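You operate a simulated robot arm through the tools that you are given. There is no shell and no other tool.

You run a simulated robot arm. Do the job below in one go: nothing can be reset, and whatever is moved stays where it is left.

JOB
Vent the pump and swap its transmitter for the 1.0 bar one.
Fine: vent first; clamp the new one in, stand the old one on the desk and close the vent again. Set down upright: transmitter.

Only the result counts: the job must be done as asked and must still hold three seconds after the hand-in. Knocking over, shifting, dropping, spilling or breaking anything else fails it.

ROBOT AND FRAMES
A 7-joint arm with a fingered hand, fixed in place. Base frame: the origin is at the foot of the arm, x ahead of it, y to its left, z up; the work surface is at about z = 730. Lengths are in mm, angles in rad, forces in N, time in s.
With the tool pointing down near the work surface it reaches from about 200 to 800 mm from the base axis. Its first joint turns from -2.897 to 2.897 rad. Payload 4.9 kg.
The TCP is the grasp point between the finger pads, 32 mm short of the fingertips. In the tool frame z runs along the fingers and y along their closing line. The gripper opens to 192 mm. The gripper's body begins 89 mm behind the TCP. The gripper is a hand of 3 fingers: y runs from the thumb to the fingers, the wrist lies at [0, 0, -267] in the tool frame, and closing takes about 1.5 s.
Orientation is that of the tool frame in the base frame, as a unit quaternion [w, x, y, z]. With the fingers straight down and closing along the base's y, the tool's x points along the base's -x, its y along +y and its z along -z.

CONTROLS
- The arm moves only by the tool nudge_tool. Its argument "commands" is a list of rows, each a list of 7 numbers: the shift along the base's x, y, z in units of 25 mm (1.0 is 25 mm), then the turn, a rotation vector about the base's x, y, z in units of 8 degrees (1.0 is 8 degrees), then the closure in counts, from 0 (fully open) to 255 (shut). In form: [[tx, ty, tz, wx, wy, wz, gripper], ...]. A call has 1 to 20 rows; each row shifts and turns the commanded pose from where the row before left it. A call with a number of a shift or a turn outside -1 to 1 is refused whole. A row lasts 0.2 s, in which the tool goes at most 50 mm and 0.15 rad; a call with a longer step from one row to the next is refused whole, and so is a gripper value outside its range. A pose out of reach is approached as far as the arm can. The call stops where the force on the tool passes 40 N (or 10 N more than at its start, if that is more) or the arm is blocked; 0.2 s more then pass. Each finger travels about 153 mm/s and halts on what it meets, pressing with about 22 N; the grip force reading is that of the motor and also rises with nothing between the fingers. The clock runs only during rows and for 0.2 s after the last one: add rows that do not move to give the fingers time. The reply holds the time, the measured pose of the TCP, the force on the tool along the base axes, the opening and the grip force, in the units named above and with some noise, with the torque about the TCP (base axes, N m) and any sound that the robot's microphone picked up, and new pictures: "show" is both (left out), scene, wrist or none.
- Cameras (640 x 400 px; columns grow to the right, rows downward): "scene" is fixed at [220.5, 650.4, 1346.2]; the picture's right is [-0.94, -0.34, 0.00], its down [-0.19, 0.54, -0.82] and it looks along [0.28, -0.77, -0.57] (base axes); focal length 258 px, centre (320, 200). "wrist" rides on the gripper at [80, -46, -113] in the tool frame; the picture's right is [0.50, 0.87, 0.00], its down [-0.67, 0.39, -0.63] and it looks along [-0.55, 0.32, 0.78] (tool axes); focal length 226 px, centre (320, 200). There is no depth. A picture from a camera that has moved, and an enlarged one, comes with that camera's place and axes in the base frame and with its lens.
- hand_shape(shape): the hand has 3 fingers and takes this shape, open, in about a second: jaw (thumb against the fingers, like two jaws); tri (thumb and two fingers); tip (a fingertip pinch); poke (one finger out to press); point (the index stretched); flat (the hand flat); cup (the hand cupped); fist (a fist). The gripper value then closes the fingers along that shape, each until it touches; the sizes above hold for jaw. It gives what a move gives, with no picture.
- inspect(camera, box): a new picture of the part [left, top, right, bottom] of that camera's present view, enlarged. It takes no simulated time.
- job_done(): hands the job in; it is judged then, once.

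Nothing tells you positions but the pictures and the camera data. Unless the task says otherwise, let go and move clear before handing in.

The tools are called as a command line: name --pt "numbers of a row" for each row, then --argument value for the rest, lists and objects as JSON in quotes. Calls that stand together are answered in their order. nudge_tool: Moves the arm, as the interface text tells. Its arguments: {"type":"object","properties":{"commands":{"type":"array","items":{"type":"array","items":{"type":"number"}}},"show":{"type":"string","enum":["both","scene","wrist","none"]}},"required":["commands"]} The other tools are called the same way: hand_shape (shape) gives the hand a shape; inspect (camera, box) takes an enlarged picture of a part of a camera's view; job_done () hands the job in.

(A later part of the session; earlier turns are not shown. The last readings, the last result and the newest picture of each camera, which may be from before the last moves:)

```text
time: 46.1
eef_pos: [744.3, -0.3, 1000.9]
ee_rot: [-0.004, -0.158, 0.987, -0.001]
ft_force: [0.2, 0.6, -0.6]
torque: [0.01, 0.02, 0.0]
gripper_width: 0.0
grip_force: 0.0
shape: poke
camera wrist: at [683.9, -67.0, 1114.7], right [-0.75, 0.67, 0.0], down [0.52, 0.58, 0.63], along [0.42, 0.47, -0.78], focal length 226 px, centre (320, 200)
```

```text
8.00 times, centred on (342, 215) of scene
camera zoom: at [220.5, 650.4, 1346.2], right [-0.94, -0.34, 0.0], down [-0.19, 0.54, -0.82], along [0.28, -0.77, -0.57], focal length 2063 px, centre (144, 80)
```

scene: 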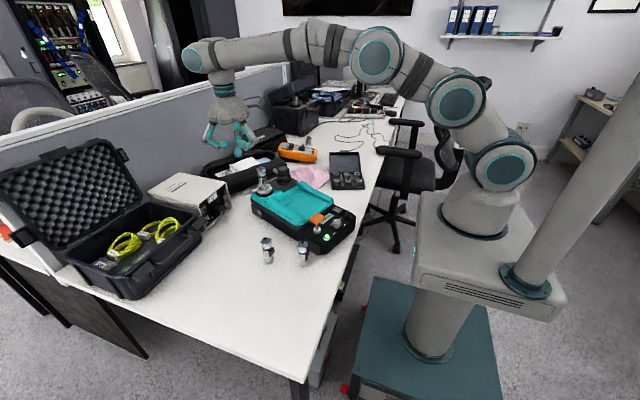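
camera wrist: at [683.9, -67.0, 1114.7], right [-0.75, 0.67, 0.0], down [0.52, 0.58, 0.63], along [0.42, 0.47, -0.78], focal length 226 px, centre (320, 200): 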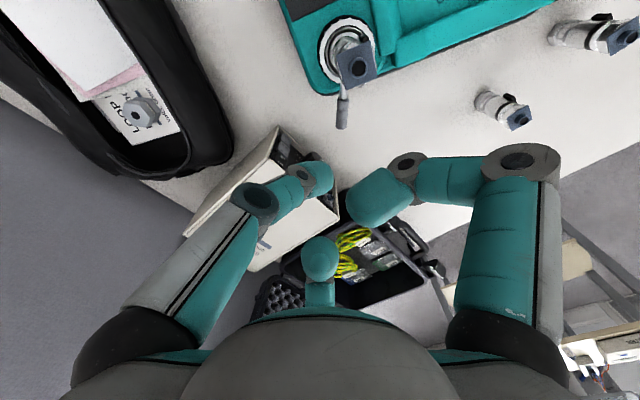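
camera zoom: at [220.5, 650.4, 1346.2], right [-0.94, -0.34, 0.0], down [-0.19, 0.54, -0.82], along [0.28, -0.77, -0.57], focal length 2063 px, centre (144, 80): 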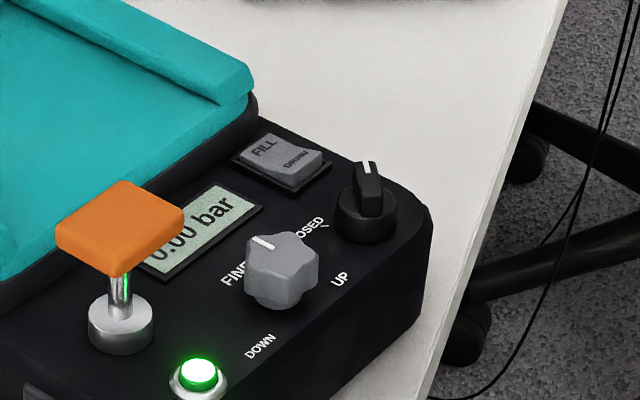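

The pump shifted only a few millimetres; the port axis is now about (683,-27). The lever stands open at about 46°. I'll switch to the jaw shape, turn so the label (facing −x) falls in a finger gap, and centre above the transmitter.

hand_shape --shape "jaw"

nudge_tool --pt "-0.272 -0.12 0.1 0 0 -0.944 0" --pt "-0.272 -0.12 0.1 0 0 -0.944 0" --pt "-0.272 -0.12 0.1 0 0 -0.944 0" --pt "-0.272 -0.12 0.1 0 0 -0.944 0" --pt "-0.272 -0.12 0.1 0 0 -0.944 0" --pt "-0.272 -0.12 0.1 0 0 -0.944 122" --pt "-0.272 -0.12 0.1 0 0 -0.944 122" --pt "-0.272 -0.12 0.1 0 0 -0.944 122" --pt "-0.272 -0.12 0.1 0 0 -0.944 122" --pt "0 0 0 0 0 0 122" --show "both"

inspect --camera "wrist" --box '[220, 60, 420, 220]'

inspect --camera "scene" --box '[220, 100, 320, 210]'

```text
time: 47.0
eef_pos: [744.4, 0.9, 1001.0]
ee_rot: [-0.004, -0.158, 0.987, 0.001]
ft_force: [-0.3, 0.2, 0.2]
torque: [-0.01, 0.0, -0.02]
gripper_width: 191.9
grip_force: 0.1
shape: jaw
```

```text
time: 49.2
eef_pos: [682.2, -28.0, 1024.4]
ee_rot: [-0.003, 0.423, 0.906, 0.001]
ft_force: [0.2, 0.7, -0.6]
torque: [-0.01, -0.01, 0.04]
gripper_width: 100.7
grip_force: 0.0
shape: jaw
camera wrist: at [596.5, 2.8, 1137.3], right [0.34, 0.94, 0.0], down [0.73, -0.27, 0.63], along [0.59, -0.21, -0.78], focal length 226 px, centre (320, 200)
```

scene: 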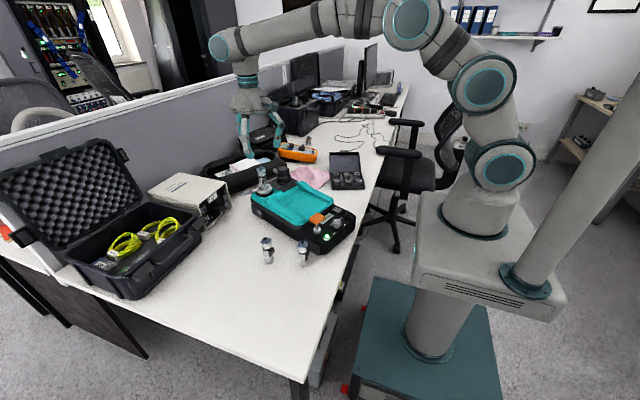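
wrist: 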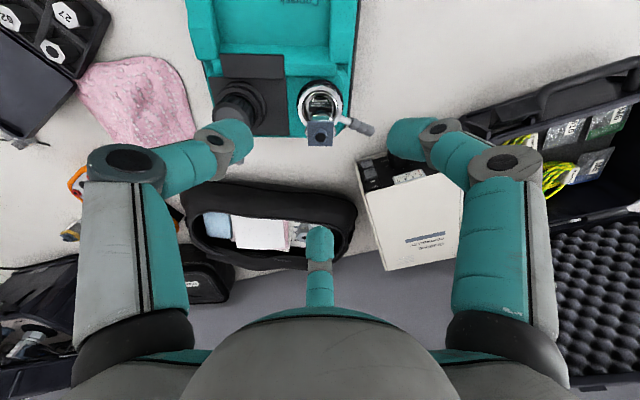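

```text
2.50 times, centred on (320, 140) of wrist
camera zoom: at [596.5, 2.8, 1137.3], right [0.34, 0.94, 0.0], down [0.73, -0.27, 0.63], along [0.59, -0.21, -0.78], focal length 565 px, centre (320, 350)
```

zoom: 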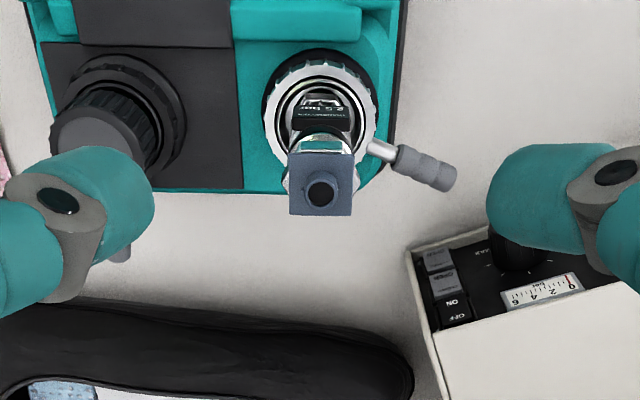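

```text
3.64 times, centred on (270, 155) of scene
camera zoom: at [220.5, 650.4, 1346.2], right [-0.94, -0.34, 0.0], down [-0.19, 0.54, -0.82], along [0.28, -0.77, -0.57], focal length 938 px, centre (502, 364)
```

zoom: 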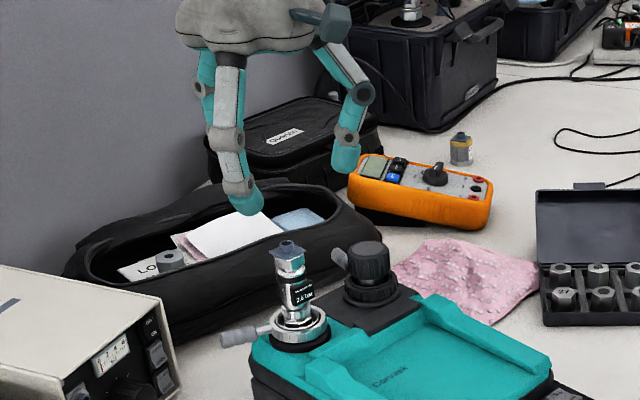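

The hand is centred over the transmitter with the label in the gap and the fingers half open. I'll lower it to grip height around the body.

nudge_tool --pt "0 0 -1 0 0 0 122" --pt "0 0 -1 0 0 0 122" --pt "0 0 -1 0 0 0 122" --pt "0 0 -1 0 0 0 122" --pt "0 0 -0.9 0 0 0 122" --pt "0 0 -0.5 0 0 0 122" --show "both"

inspect --camera "wrist" --box '[220, 60, 420, 220]'

inspect --camera "scene" --box '[230, 140, 310, 200]'

```text
time: 50.6
eef_pos: [684.5, -28.5, 890.3]
ee_rot: [-0.003, 0.421, 0.907, 0.002]
ft_force: [-0.2, -1.0, -0.4]
torque: [0.03, -0.02, 0.0]
gripper_width: 100.9
grip_force: 0.0
shape: jaw
camera wrist: at [598.3, 2.9, 1002.3], right [0.34, 0.94, 0.0], down [0.73, -0.27, 0.63], along [0.59, -0.21, -0.78], focal length 226 px, centre (320, 200)
```

scene: 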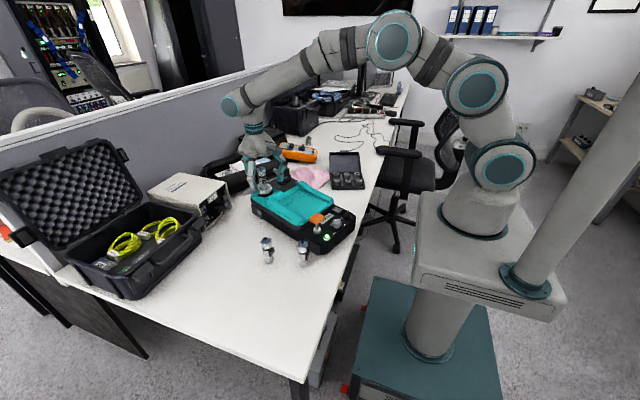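
wrist: 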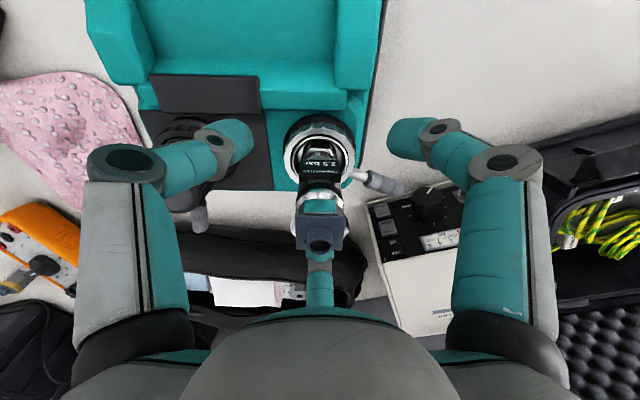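

```text
2.50 times, centred on (320, 140) of wrist
camera zoom: at [598.3, 2.9, 1002.3], right [0.34, 0.94, 0.0], down [0.73, -0.27, 0.63], along [0.59, -0.21, -0.78], focal length 565 px, centre (320, 350)
```

zoom: 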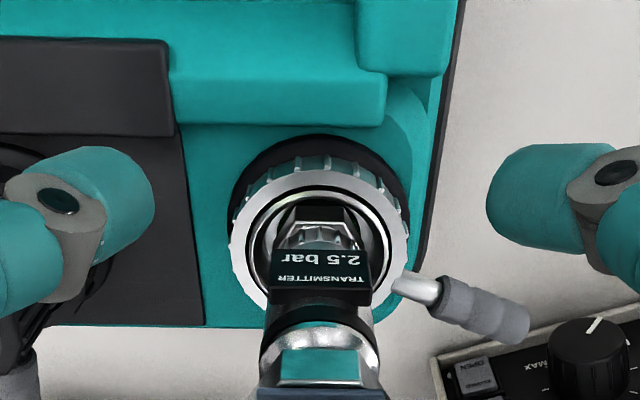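

```text
6.67 times, centred on (270, 170) of scene
camera zoom: at [220.5, 650.4, 1346.2], right [-0.94, -0.34, 0.0], down [-0.19, 0.54, -0.82], along [0.28, -0.77, -0.57], focal length 1719 px, centre (653, 400)
```

zoom: 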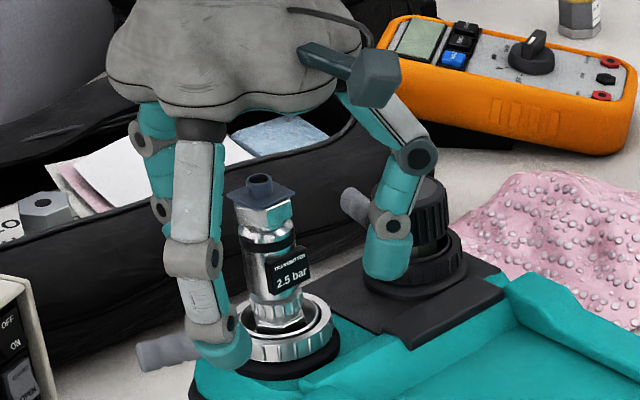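

The fingers are around the body with clearance on all sides. I'll close progressively onto it.

nudge_tool --pt "0 0 0 0 0 0 190" --pt "0 0 0 0 0 0 205" --pt "0 0 0 0 0 0 215" --pt "0 0 0 0 0 0 225" --pt "0 0 0 0 0 0 235" --pt "0 0 0 0 0 0 235" --show "both"

inspect --camera "wrist" --box '[220, 60, 420, 260]'

inspect --camera "scene" --box '[230, 140, 310, 200]'

```text
time: 52.0
eef_pos: [684.1, -27.1, 888.6]
ee_rot: [-0.004, 0.421, 0.907, 0.001]
ft_force: [0.5, 0.3, 1.5]
torque: [0.0, -0.02, 0.01]
gripper_width: 23.0
grip_force: 22.1
shape: jaw
camera wrist: at [598.2, 2.9, 1002.1], right [0.34, 0.94, 0.0], down [0.73, -0.27, 0.63], along [0.59, -0.21, -0.78], focal length 226 px, centre (320, 200)
```

scene: 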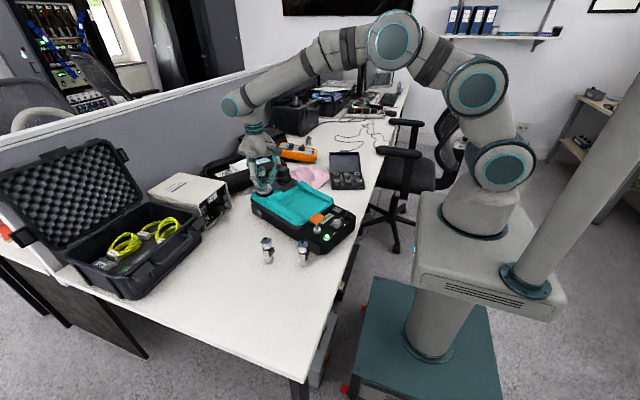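
wrist: 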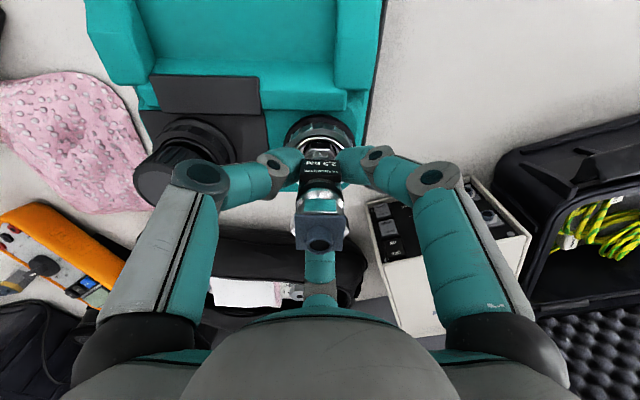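

```text
2.00 times, centred on (320, 160) of wrist
camera zoom: at [598.2, 2.9, 1002.1], right [0.34, 0.94, 0.0], down [0.73, -0.27, 0.63], along [0.59, -0.21, -0.78], focal length 452 px, centre (320, 280)
```

zoom: 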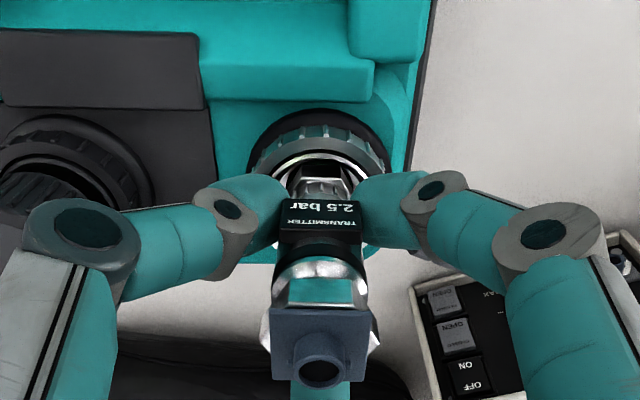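

```text
6.67 times, centred on (270, 170) of scene
camera zoom: at [220.5, 650.4, 1346.2], right [-0.94, -0.34, 0.0], down [-0.19, 0.54, -0.82], along [0.28, -0.77, -0.57], focal length 1719 px, centre (653, 400)
```

zoom: 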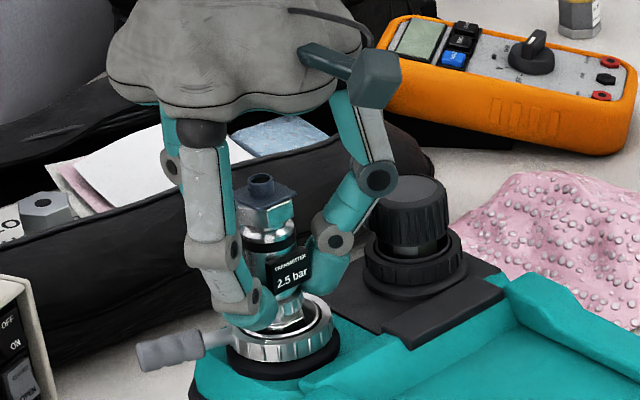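

The transmitter is gripped (23 mm wide, 22 N). I'll lift gently in small steps and check that the clamp has released it.

nudge_tool --pt "0 0 0.1 0 0 0 245" --pt "0 0 0.1 0 0 0 245" --pt "0 0 0.1 0 0 0 245" --show "both"

inspect --camera "scene" --box '[230, 140, 310, 200]'

```text
time: 52.8
eef_pos: [682.9, -28.5, 894.7]
ee_rot: [-0.003, 0.421, 0.907, 0.001]
ft_force: [0.4, -0.2, -1.9]
torque: [0.0, -0.03, 0.03]
gripper_width: 23.0
grip_force: 21.7
shape: jaw
camera wrist: at [597.3, 3.3, 1008.6], right [0.34, 0.94, 0.0], down [0.73, -0.26, 0.63], along [0.59, -0.21, -0.78], focal length 226 px, centre (320, 200)
```

scene: 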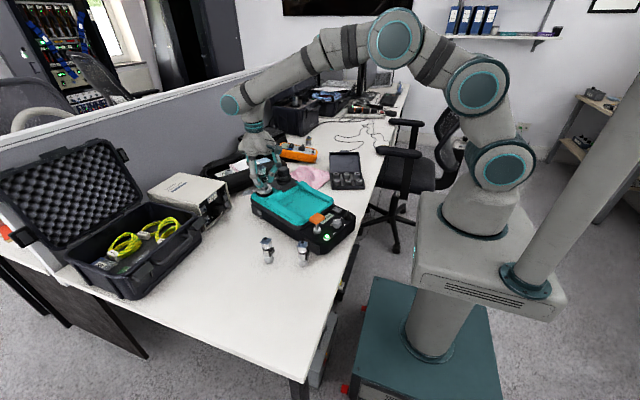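
wrist: 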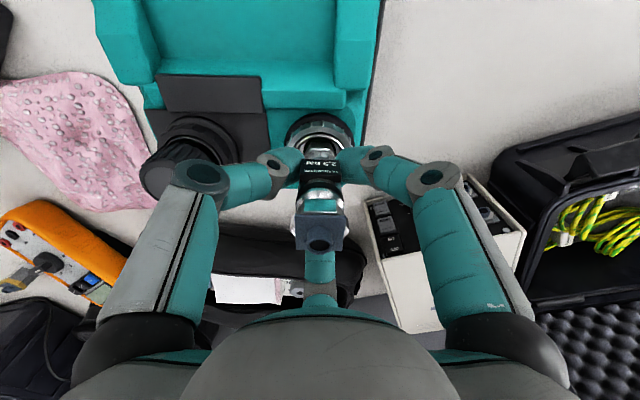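

```text
6.67 times, centred on (270, 170) of scene
camera zoom: at [220.5, 650.4, 1346.2], right [-0.94, -0.34, 0.0], down [-0.19, 0.54, -0.82], along [0.28, -0.77, -0.57], focal length 1719 px, centre (653, 400)
```

zoom: 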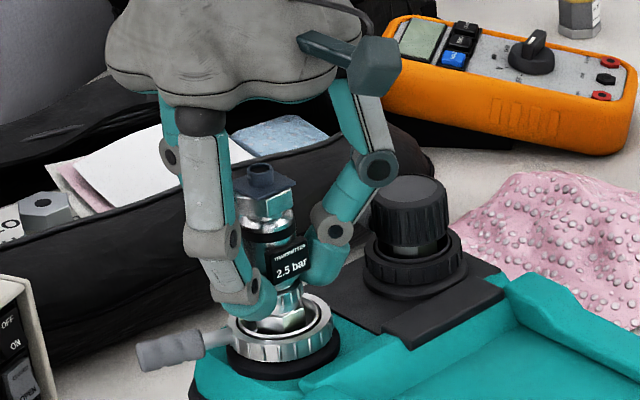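

It lifts freely with almost no force. I'll keep lifting it straight up and clear of the ring.

nudge_tool --pt "0 0 0.2 0 0 0 245" --pt "0 0 0.3 0 0 0 245" --pt "0 0 0.4 0 0 0 245" --pt "0 0 0.6 0 0 0 245" --pt "0 0 0.8 0 0 0 245" --pt "0 0 1 0 0 0 245" --pt "0 0 1 0 0 0 245" --show "both"

inspect --camera "scene" --box '[210, 110, 310, 200]'

inspect --camera "wrist" --box '[220, 40, 420, 260]'

```text
time: 54.4
eef_pos: [687.0, -25.6, 1001.3]
ee_rot: [-0.003, 0.421, 0.907, 0.001]
ft_force: [0.5, 0.0, -2.0]
torque: [0.01, -0.01, 0.0]
gripper_width: 23.1
grip_force: 21.8
shape: jaw
camera wrist: at [600.6, 5.9, 1114.3], right [0.34, 0.94, 0.0], down [0.73, -0.26, 0.63], along [0.59, -0.21, -0.78], focal length 226 px, centre (320, 200)
```

scene: 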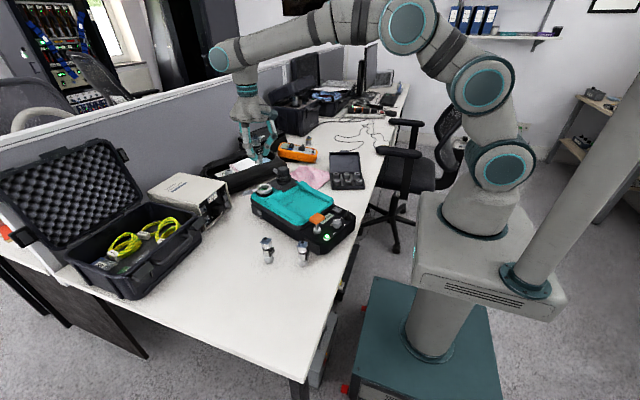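
wrist: 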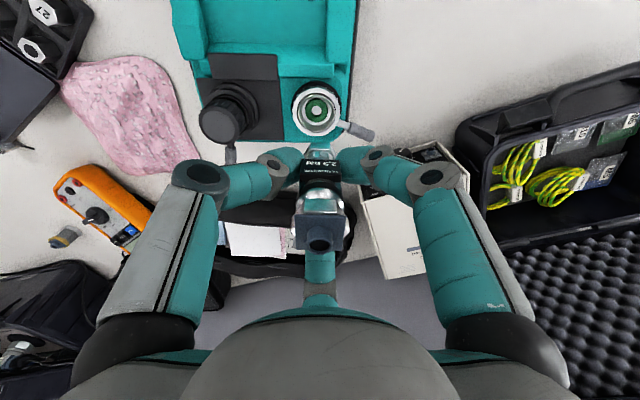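

```text
4.44 times, centred on (260, 155) of scene
camera zoom: at [220.5, 650.4, 1346.2], right [-0.94, -0.34, 0.0], down [-0.19, 0.54, -0.82], along [0.28, -0.77, -0.57], focal length 1146 px, centre (587, 400)
```

zoom: 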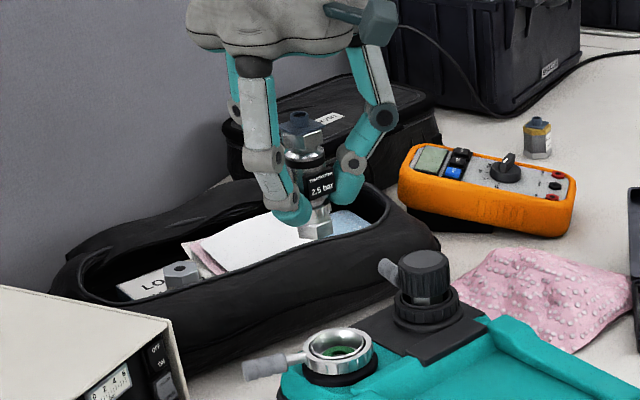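

```text
1.82 times, centred on (320, 150) of wrist
camera zoom: at [600.6, 5.9, 1114.3], right [0.34, 0.94, 0.0], down [0.73, -0.26, 0.63], along [0.59, -0.21, -0.78], focal length 411 px, centre (320, 291)
```

zoom: 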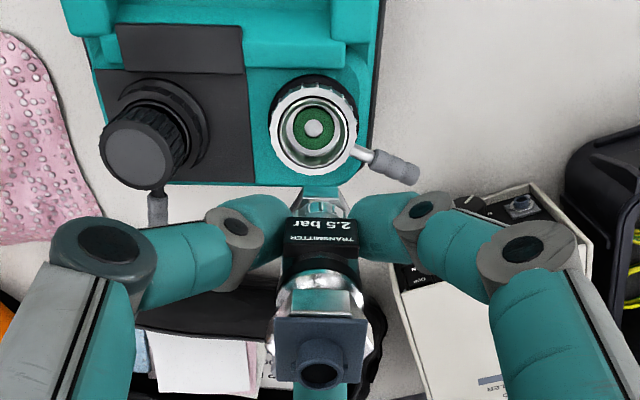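

The old transmitter is out, and the port shows its green seal at about (684,-29). I'll carry it over to a free spot on the desk near (505,300), keeping it high.

nudge_tool --pt "-0.52 0.931 -0.1 0 0 0 245" --pt "-0.52 0.931 -0.1 0 0 0 245" --pt "-0.52 0.931 -0.1 0 0 0 245" --pt "-0.52 0.931 -0.1 0 0 0 245" --pt "-0.52 0.931 -0.1 0 0 0 245" --pt "-0.52 0.931 -0.1 0 0 0 245" --pt "-0.52 0.931 -0.1 0 0 0 245" --pt "-0.52 0.931 -0.1 0 0 0 245" --pt "-0.52 0.931 -0.1 0 0 0 245" --pt "-0.52 0.931 -0.1 0 0 0 245" --pt "-0.52 0.931 -0.1 0 0 0 245" --pt "-0.52 0.931 -0.1 0 0 0 245" --pt "-0.52 0.931 -0.1 0 0 0 245" --pt "-0.52 0.931 -0.1 0 0 0 245" --show "both"

inspect --camera "scene" --box '[200, 110, 340, 310]'

inspect --camera "wrist" --box '[220, 0, 420, 200]'

```text
time: 57.4
eef_pos: [504.4, 298.5, 968.4]
ee_rot: [-0.003, 0.422, 0.907, 0.0]
ft_force: [0.4, -0.6, -2.1]
torque: [0.0, 0.01, -0.01]
gripper_width: 22.8
grip_force: 21.8
shape: jaw
camera wrist: at [418.3, 329.5, 1082.2], right [0.34, 0.94, 0.0], down [0.73, -0.26, 0.63], along [0.59, -0.21, -0.78], focal length 226 px, centre (320, 200)
```

scene: 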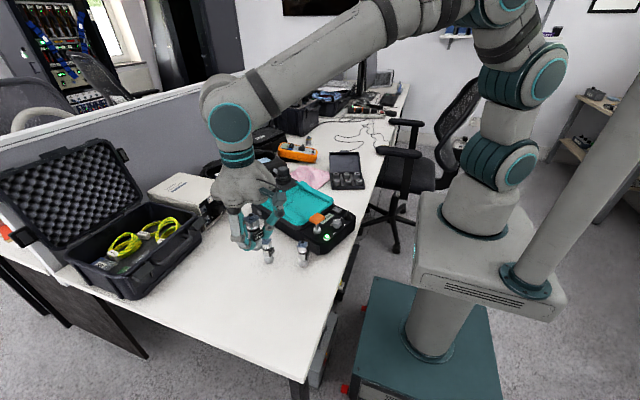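
wrist: 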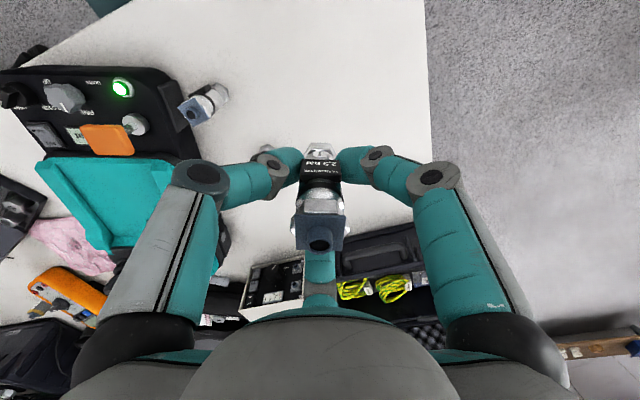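

```text
2.00 times, centred on (270, 210) of scene
camera zoom: at [220.5, 650.4, 1346.2], right [-0.94, -0.34, 0.0], down [-0.19, 0.54, -0.82], along [0.28, -0.77, -0.57], focal length 516 px, centre (420, 180)
```

zoom: 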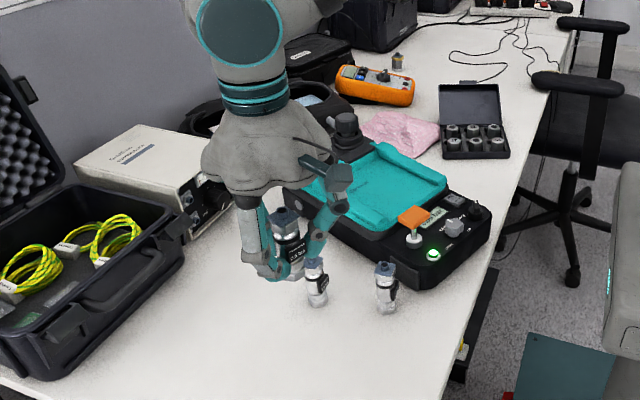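

```text
2.00 times, centred on (320, 100) of wrist
camera zoom: at [418.3, 329.5, 1082.2], right [0.34, 0.94, 0.0], down [0.73, -0.26, 0.63], along [0.59, -0.21, -0.78], focal length 452 px, centre (320, 400)
```

zoom: 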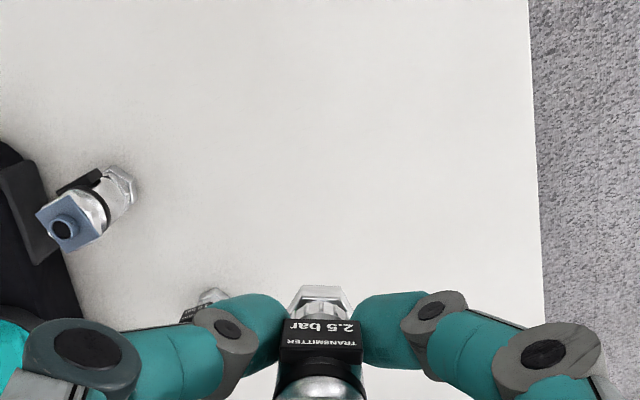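

The spot is clear desk, and both spares are well away. I'll lower the old transmitter toward the surface.

nudge_tool --pt "0 0 -0.96 0 0 0 245" --pt "0 0 -0.96 0 0 0 245" --pt "0 0 -0.96 0 0 0 245" --pt "0 0 -0.96 0 0 0 245" --pt "0 0 -0.96 0 0 0 245" --pt "0 0 -0.96 0 0 0 245" --pt "0 0 -0.7 0 0 0 245" --pt "0 0 -0.4 0 0 0 245" --show "both"

inspect --camera "scene" --box '[220, 210, 340, 310]'

```text
time: 59.2
eef_pos: [502.9, 299.6, 797.8]
ee_rot: [-0.003, 0.421, 0.907, 0.002]
ft_force: [-0.4, -0.6, -1.3]
torque: [-0.02, -0.01, 0.01]
gripper_width: 23.1
grip_force: 22.2
shape: jaw
camera wrist: at [417.2, 330.5, 910.9], right [0.34, 0.94, 0.0], down [0.73, -0.27, 0.63], along [0.59, -0.21, -0.78], focal length 226 px, centre (320, 200)
```

scene: 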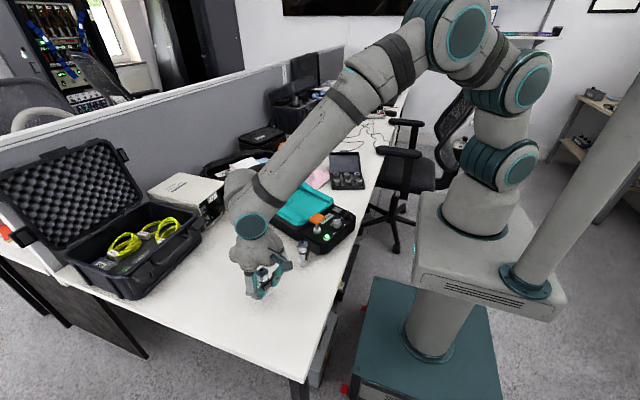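
wrist: 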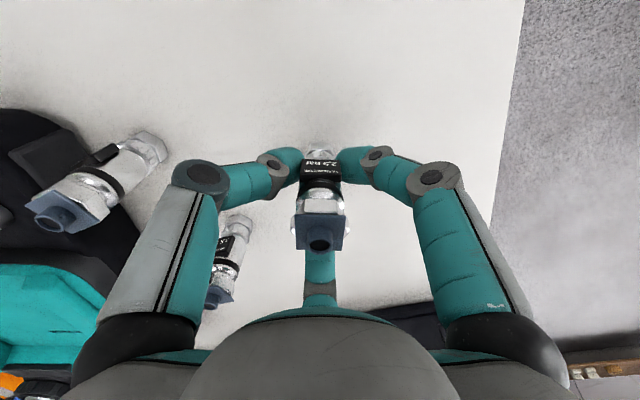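

```text
4.00 times, centred on (280, 260) of scene
camera zoom: at [220.5, 650.4, 1346.2], right [-0.94, -0.34, 0.0], down [-0.19, 0.54, -0.82], along [0.28, -0.77, -0.57], focal length 1032 px, centre (480, -40)
```

zoom: 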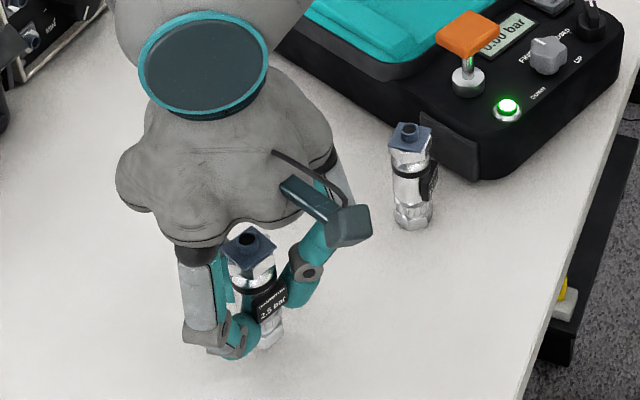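

It's about 12 mm above the desk now. I'll lower it in fine steps and watch the vertical force for touchdown.

nudge_tool --pt "0 0 -0.1 0 0 0 245" --pt "0 0 -0.1 0 0 0 245" --pt "0 0 -0.1 0 0 0 245" --pt "0 0 0 0 0 0 245" --show "none"

nudge_tool --pt "0 0 -0.06 0 0 0 245" --pt "0 0 -0.06 0 0 0 245" --show "none"

```text
time: 60.2
eef_pos: [501.8, 298.5, 789.4]
ee_rot: [-0.002, 0.421, 0.907, 0.001]
ft_force: [0.7, 0.6, -1.9]
torque: [0.0, -0.01, 0.0]
gripper_width: 23.2
grip_force: 22.2
shape: jaw
```

```text
time: 60.8
eef_pos: [502.1, 298.7, 784.8]
ee_rot: [-0.001, 0.421, 0.907, 0.001]
ft_force: [0.3, 0.6, -1.3]
torque: [0.0, -0.01, 0.0]
gripper_width: 23.0
grip_force: 22.2
shape: jaw
```

nudge_tool --pt "0 0 -0.06 0 0 0 245" --pt "0 0 0 0 0 0 245" --show "none"

nudge_tool --pt "0 0 -0.06 0 0 0 245" --pt "0 0 0 0 0 0 245" --show "scene"

inspect --camera "scene" --box '[230, 250, 300, 310]'

```text
time: 61.4
eef_pos: [503.5, 298.7, 784.7]
ee_rot: [-0.003, 0.421, 0.907, 0.0]
ft_force: [-0.2, -1.0, -1.9]
torque: [-0.01, -0.04, -0.03]
gripper_width: 22.8
grip_force: 22.1
shape: jaw
```

```text
time: 62.0
eef_pos: [500.8, 298.8, 783.4]
ee_rot: [-0.003, 0.421, 0.907, 0.0]
ft_force: [0.1, -1.0, -1.9]
torque: [-0.03, -0.01, -0.02]
gripper_width: 23.0
grip_force: 21.8
shape: jaw
```

scene: 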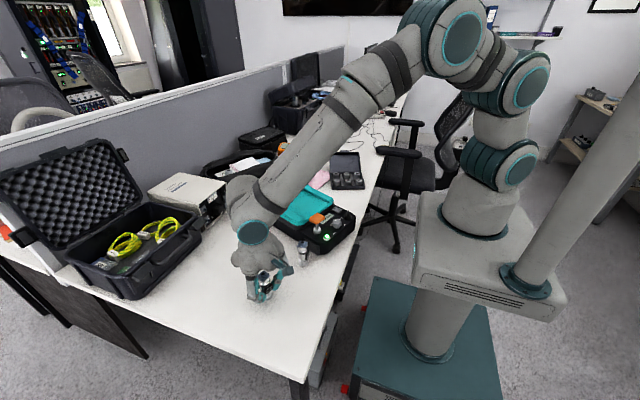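

```text
6.67 times, centred on (265, 280) of scene
camera zoom: at [220.5, 650.4, 1346.2], right [-0.94, -0.34, 0.0], down [-0.19, 0.54, -0.82], along [0.28, -0.77, -0.57], focal length 1719 px, centre (687, -333)
```

zoom: 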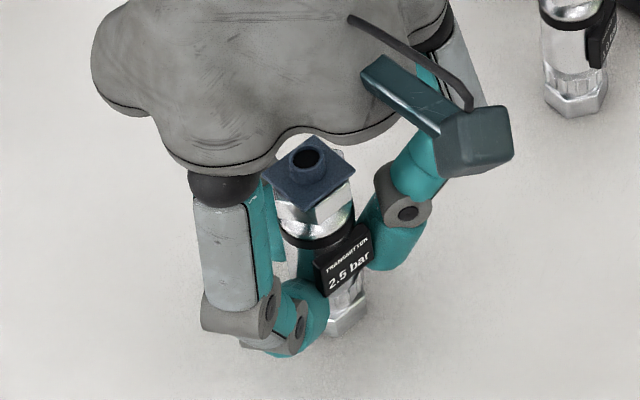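

There's still a gap of about 3 mm. I'll continue in fine steps.

nudge_tool --pt "0 0 -0.05 0 0 0 245" --pt "0 0 0 0 0 0 245" --show "none"

nudge_tool --pt "0 0 -0.05 0 0 0 245" --pt "0 0 0 0 0 0 245" --show "none"

nudge_tool --pt "0 0 -0.04 0 0 0 245" --pt "0 0 0 0 0 0 245" --show "none"

```text
time: 62.6
eef_pos: [502.0, 300.2, 782.6]
ee_rot: [-0.003, 0.421, 0.907, 0.001]
ft_force: [0.8, -0.7, 1.7]
torque: [-0.04, -0.01, 0.0]
gripper_width: 23.2
grip_force: 22.0
shape: jaw
```

```text
time: 63.2
eef_pos: [502.6, 299.2, 781.9]
ee_rot: [-0.002, 0.421, 0.907, 0.001]
ft_force: [-2.3, -0.2, 9.2]
torque: [-0.01, 0.13, -0.02]
gripper_width: 23.5
grip_force: 21.7
shape: jaw
```

```text
time: 63.8
eef_pos: [501.6, 300.0, 781.8]
ee_rot: [-0.002, 0.422, 0.907, 0.002]
ft_force: [-6.2, 0.7, 22.1]
torque: [0.0, 0.27, -0.02]
gripper_width: 23.6
grip_force: 22.3
shape: jaw
```

Touchdown is at TCP z≈782.4. I'll relieve the pressing force and then open the fingers slowly.

nudge_tool --pt "0 0 0.075 0 0 0 245" --pt "0 0 0 0 0 0 245" --show "none"

nudge_tool --pt "0 0 0 0 0 0 222" --pt "0 0 0 0 0 0 215" --pt "0 0 0 0 0 0 205" --pt "0 0 0 0 0 0 190" --pt "0 0 0 0 0 0 170" --pt "0 0 0 0 0 0 150" --pt "0 0 0 0 0 0 130" --show "both"

inspect --camera "scene" --box '[230, 230, 310, 310]'

```text
time: 64.4
eef_pos: [500.8, 298.2, 781.3]
ee_rot: [-0.002, 0.421, 0.907, 0.001]
ft_force: [0.3, 3.4, 9.2]
torque: [0.12, 0.03, -0.02]
gripper_width: 23.7
grip_force: 21.5
shape: jaw
```

```text
time: 66.0
eef_pos: [502.8, 298.0, 780.1]
ee_rot: [-0.003, 0.421, 0.907, 0.001]
ft_force: [0.4, -0.1, 0.0]
torque: [-0.01, -0.01, 0.0]
gripper_width: 93.5
grip_force: 0.1
shape: jaw
camera wrist: at [415.7, 329.6, 895.0], right [0.34, 0.94, 0.0], down [0.73, -0.26, 0.63], along [0.59, -0.21, -0.78], focal length 226 px, centre (320, 200)
```

scene: 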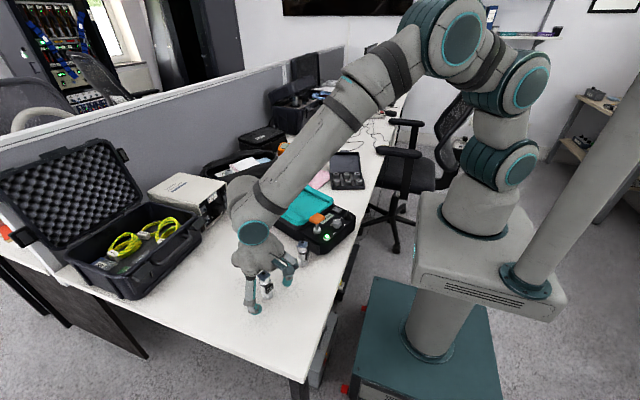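
wrist: 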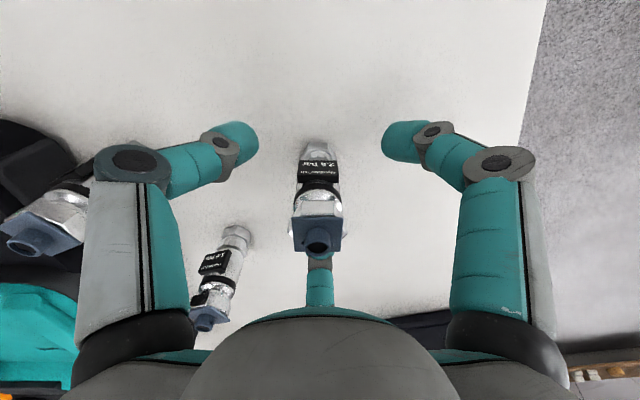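

```text
5.00 times, centred on (270, 270) of scene
camera zoom: at [220.5, 650.4, 1346.2], right [-0.94, -0.34, 0.0], down [-0.19, 0.54, -0.82], along [0.28, -0.77, -0.57], focal length 1289 px, centre (570, -150)
```

zoom: 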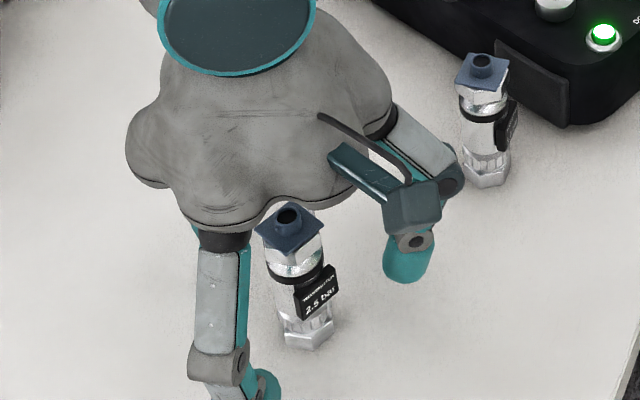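

The old 2.5 bar transmitter stands upright on the desk. I'll rise clear and move over the 1.0 bar one.

nudge_tool --pt "0 0 0.6 0 0 0 130" --pt "0 0 1 0 0 0 130" --pt "0 0 1 0 0 0 130" --pt "0 0 1 0 0 0 130" --pt "0 0 1 0 0 0 130" --pt "0 0 1 0 0 0 130" --pt "-0.333 -0.873 0.2 0 0 0 130" --pt "-0.333 -0.873 0.2 0 0 0 130" --pt "-0.333 -0.873 0.2 0 0 0 130" --pt "-0.333 -0.873 0 0 0 0 130" --pt "-0.333 -0.873 0 0 0 0 130" --pt "-0.333 -0.873 0 0 0 0 130" --pt "0 0 0 0 0 0 130" --show "both"

inspect --camera "wrist" --box '[220, 60, 420, 260]'

inspect --camera "scene" --box '[230, 210, 340, 310]'

```text
time: 68.8
eef_pos: [451.2, 168.0, 937.4]
ee_rot: [-0.003, 0.421, 0.907, 0.0]
ft_force: [0.2, 0.4, 0.1]
torque: [0.01, 0.01, 0.0]
gripper_width: 93.7
grip_force: 0.1
shape: jaw
camera wrist: at [365.3, 199.1, 1050.4], right [0.34, 0.94, 0.0], down [0.73, -0.26, 0.63], along [0.59, -0.21, -0.78], focal length 226 px, centre (320, 200)
```

scene: 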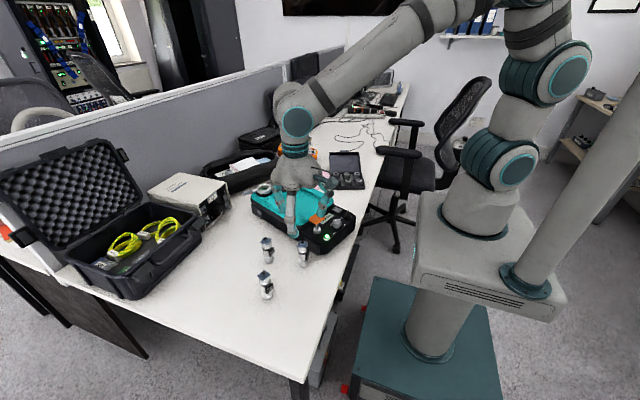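
wrist: 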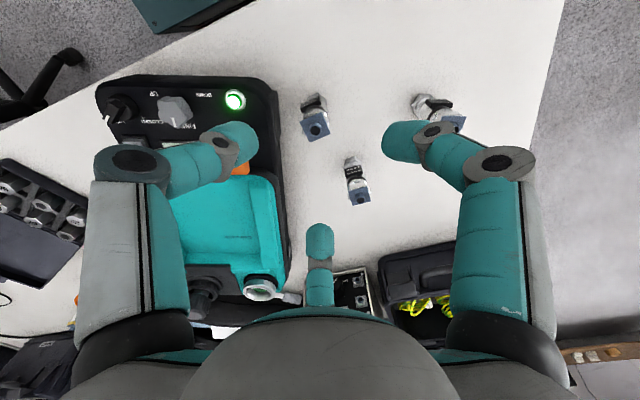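

```text
2.00 times, centred on (320, 160) of wrist
camera zoom: at [365.3, 199.1, 1050.4], right [0.34, 0.94, 0.0], down [0.73, -0.26, 0.63], along [0.59, -0.21, -0.78], focal length 452 px, centre (320, 280)
```

zoom: 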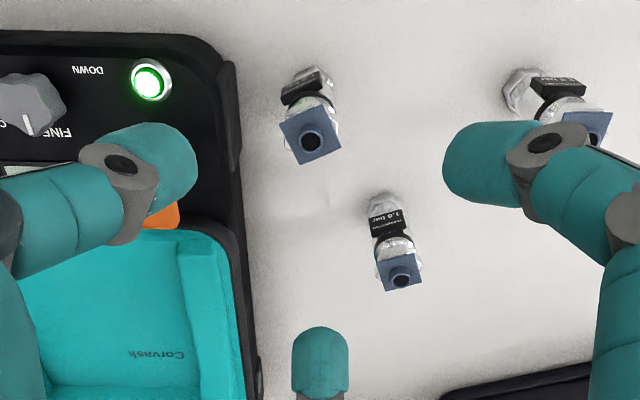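

```text
4.00 times, centred on (285, 260) of scene
camera zoom: at [220.5, 650.4, 1346.2], right [-0.94, -0.34, 0.0], down [-0.19, 0.54, -0.82], along [0.28, -0.77, -0.57], focal length 1032 px, centre (460, -40)
```

zoom: 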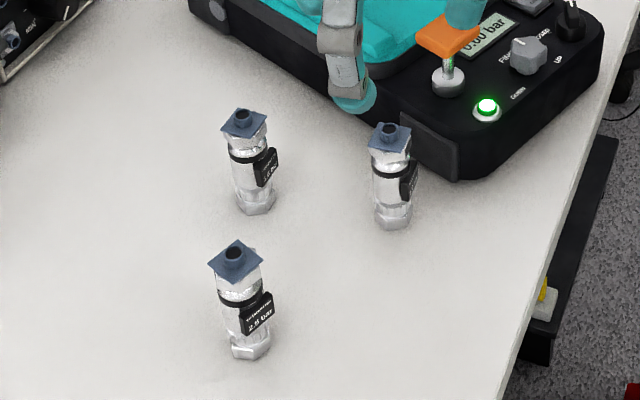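

I need to be certain which spare is which, so I'll zoom in on the labels.

inspect --camera "wrist" --box '[330, 145, 380, 215]'

inspect --camera "wrist" --box '[290, 85, 340, 145]'

inspect --camera "scene" --box '[280, 230, 320, 270]'

inspect --camera "scene" --box '[250, 230, 290, 270]'

```text
5.71 times, centred on (355, 180) of wrist
camera zoom: at [365.3, 199.1, 1050.4], right [0.34, 0.94, 0.0], down [0.73, -0.26, 0.63], along [0.59, -0.21, -0.78], focal length 1292 px, centre (120, 314)
```

zoom: 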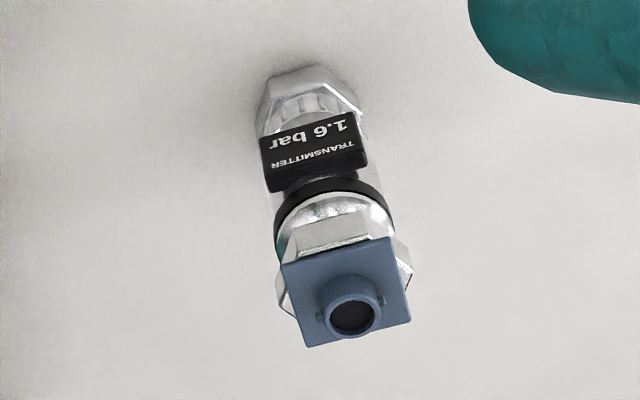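

```text
6.67 times, centred on (315, 115) of wrist
camera zoom: at [365.3, 199.1, 1050.4], right [0.34, 0.94, 0.0], down [0.73, -0.26, 0.63], along [0.59, -0.21, -0.78], focal length 1507 px, centre (353, 767)
```

zoom: 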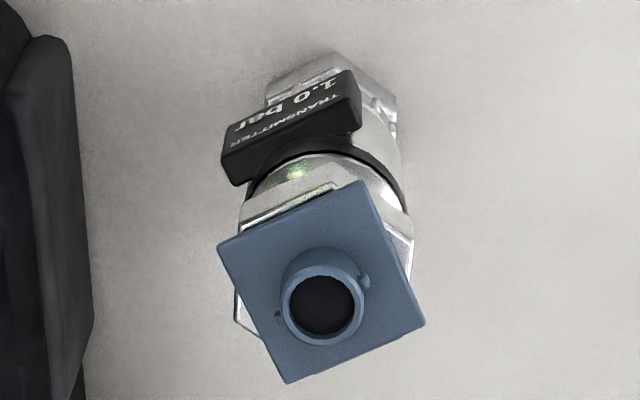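

```text
10.00 times, centred on (300, 250) of scene
camera zoom: at [220.5, 650.4, 1346.2], right [-0.94, -0.34, 0.0], down [-0.19, 0.54, -0.82], along [0.28, -0.77, -0.57], focal length 2579 px, centre (520, -300)
```

zoom: 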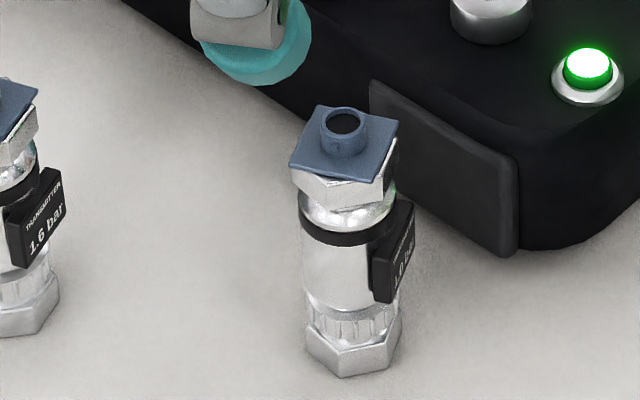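

```text
10.00 times, centred on (270, 250) of scene
camera zoom: at [220.5, 650.4, 1346.2], right [-0.94, -0.34, 0.0], down [-0.19, 0.54, -0.82], along [0.28, -0.77, -0.57], focal length 2579 px, centre (820, -300)
```

zoom: 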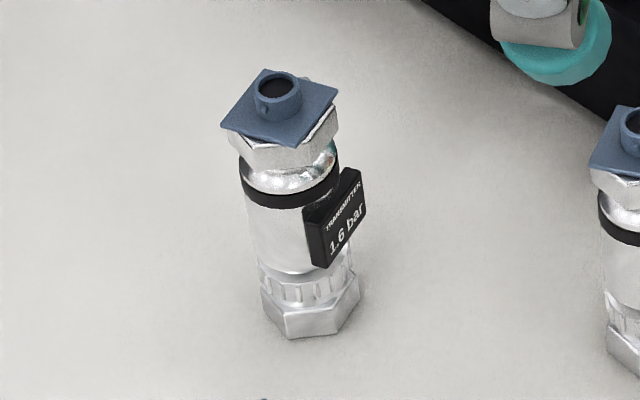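

The 1.0 bar transmitter is the one near the pump, axis about (450.5,165), its label facing 186° and the pump wall about 47 mm away. I'll turn the hand to about −81° so two fingers straddle the pump-wall side, and narrow the opening.

nudge_tool --pt "-0.016 -0.027 0 0 0 -0.966 150" --pt "-0.016 -0.027 0 0 0 -0.966 160" --pt "-0.016 -0.027 0 0 0 -0.966 170" --pt "-0.016 -0.027 0 0 0 -0.966 175" --pt "0 0 0 0 0 0 175" --show "both"

inspect --camera "wrist" --box '[220, 60, 420, 260]'

```text
time: 70.0
eef_pos: [450.4, 164.0, 936.7]
ee_rot: [-0.002, 0.647, 0.762, 0.002]
ft_force: [0.4, -0.1, 0.3]
torque: [0.01, 0.01, -0.03]
gripper_width: 60.8
grip_force: 0.0
shape: jaw
camera wrist: at [393.3, 235.0, 1050.9], right [0.77, 0.63, 0.0], down [0.49, -0.6, 0.63], along [0.4, -0.48, -0.78], focal length 226 px, centre (320, 200)
```

scene: 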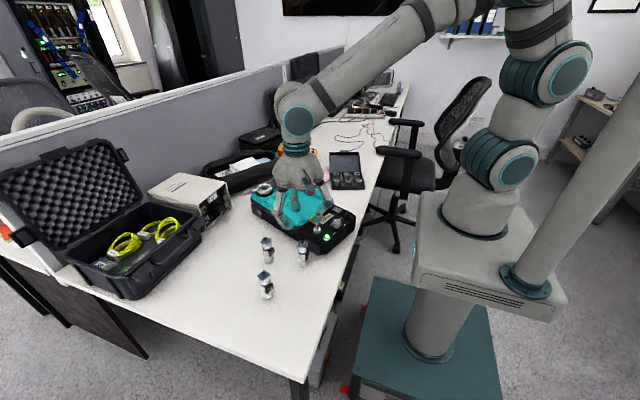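
wrist: 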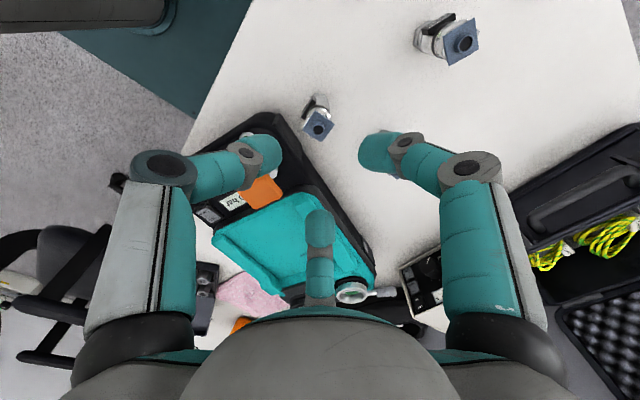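

```text
2.00 times, centred on (320, 160) of wrist
camera zoom: at [393.3, 235.0, 1050.9], right [0.77, 0.63, 0.0], down [0.49, -0.6, 0.63], along [0.4, -0.48, -0.78], focal length 452 px, centre (320, 280)
```

zoom: 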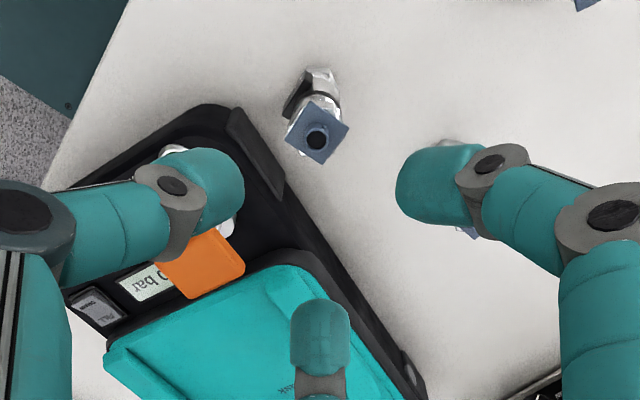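

The wrist view puts T2's axis at (450.2,165), so the hand is well centred. I'll descend partway and check clearances to the flange and the pump wall.

nudge_tool --pt "-0.03 0.05 -1 0 0 0 175" --pt "0 0 -1 0 0 0 175" --pt "0 0 -1 0 0 0 175" --pt "0 0 -0.8 0 0 0 175" --pt "0 0 0 0 0 0 175" --show "both"

inspect --camera "wrist" --box '[200, 80, 440, 280]'

inspect --camera "scene" --box '[260, 180, 340, 270]'

```text
time: 71.2
eef_pos: [451.1, 167.0, 839.6]
ee_rot: [-0.002, 0.647, 0.762, 0.001]
ft_force: [0.1, -0.2, -0.8]
torque: [-0.02, -0.03, -0.02]
gripper_width: 60.8
grip_force: 0.0
shape: jaw
camera wrist: at [393.6, 238.4, 953.8], right [0.77, 0.63, 0.0], down [0.49, -0.6, 0.63], along [0.4, -0.48, -0.78], focal length 226 px, centre (320, 200)
```

scene: 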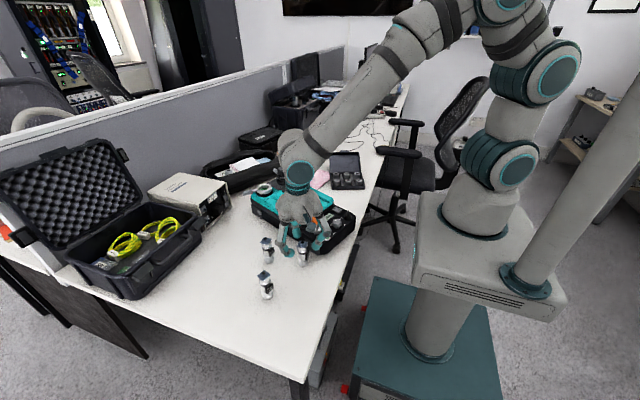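
wrist: 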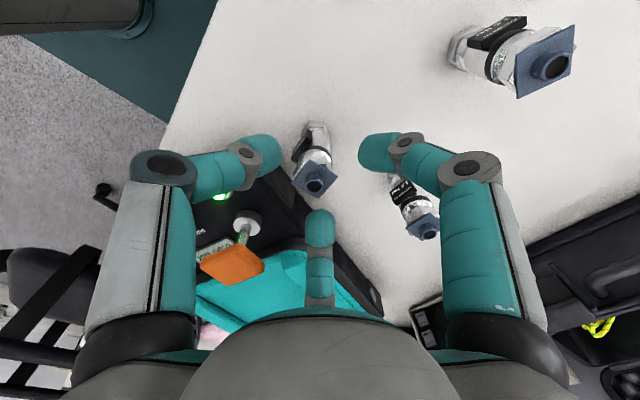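

```text
2.00 times, centred on (320, 180) of wrist
camera zoom: at [393.6, 238.4, 953.8], right [0.77, 0.63, 0.0], down [0.49, -0.6, 0.63], along [0.4, -0.48, -0.78], focal length 452 px, centre (320, 240)
```

zoom: 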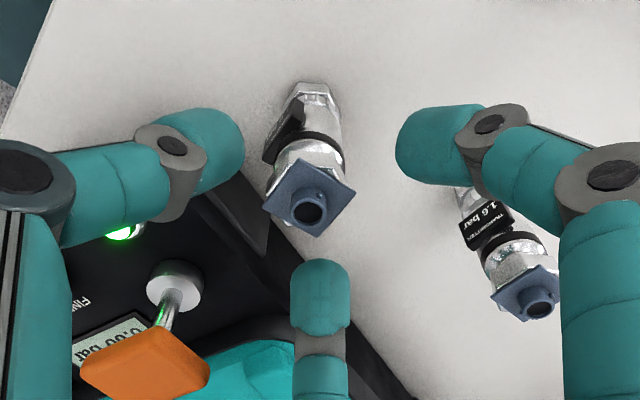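

```text
4.44 times, centred on (300, 225) of scene
camera zoom: at [220.5, 650.4, 1346.2], right [-0.94, -0.34, 0.0], down [-0.19, 0.54, -0.82], along [0.28, -0.77, -0.57], focal length 1146 px, centre (409, 89)
```

zoom: 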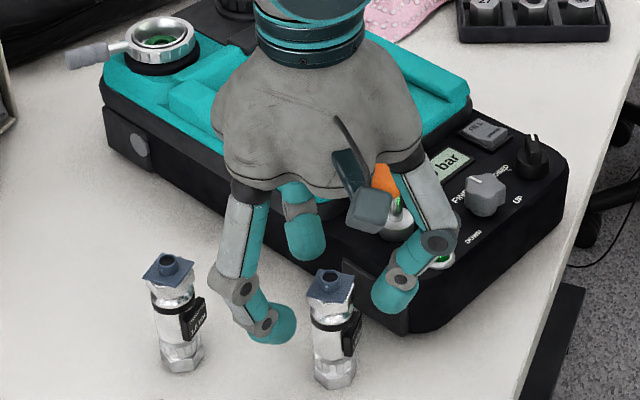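

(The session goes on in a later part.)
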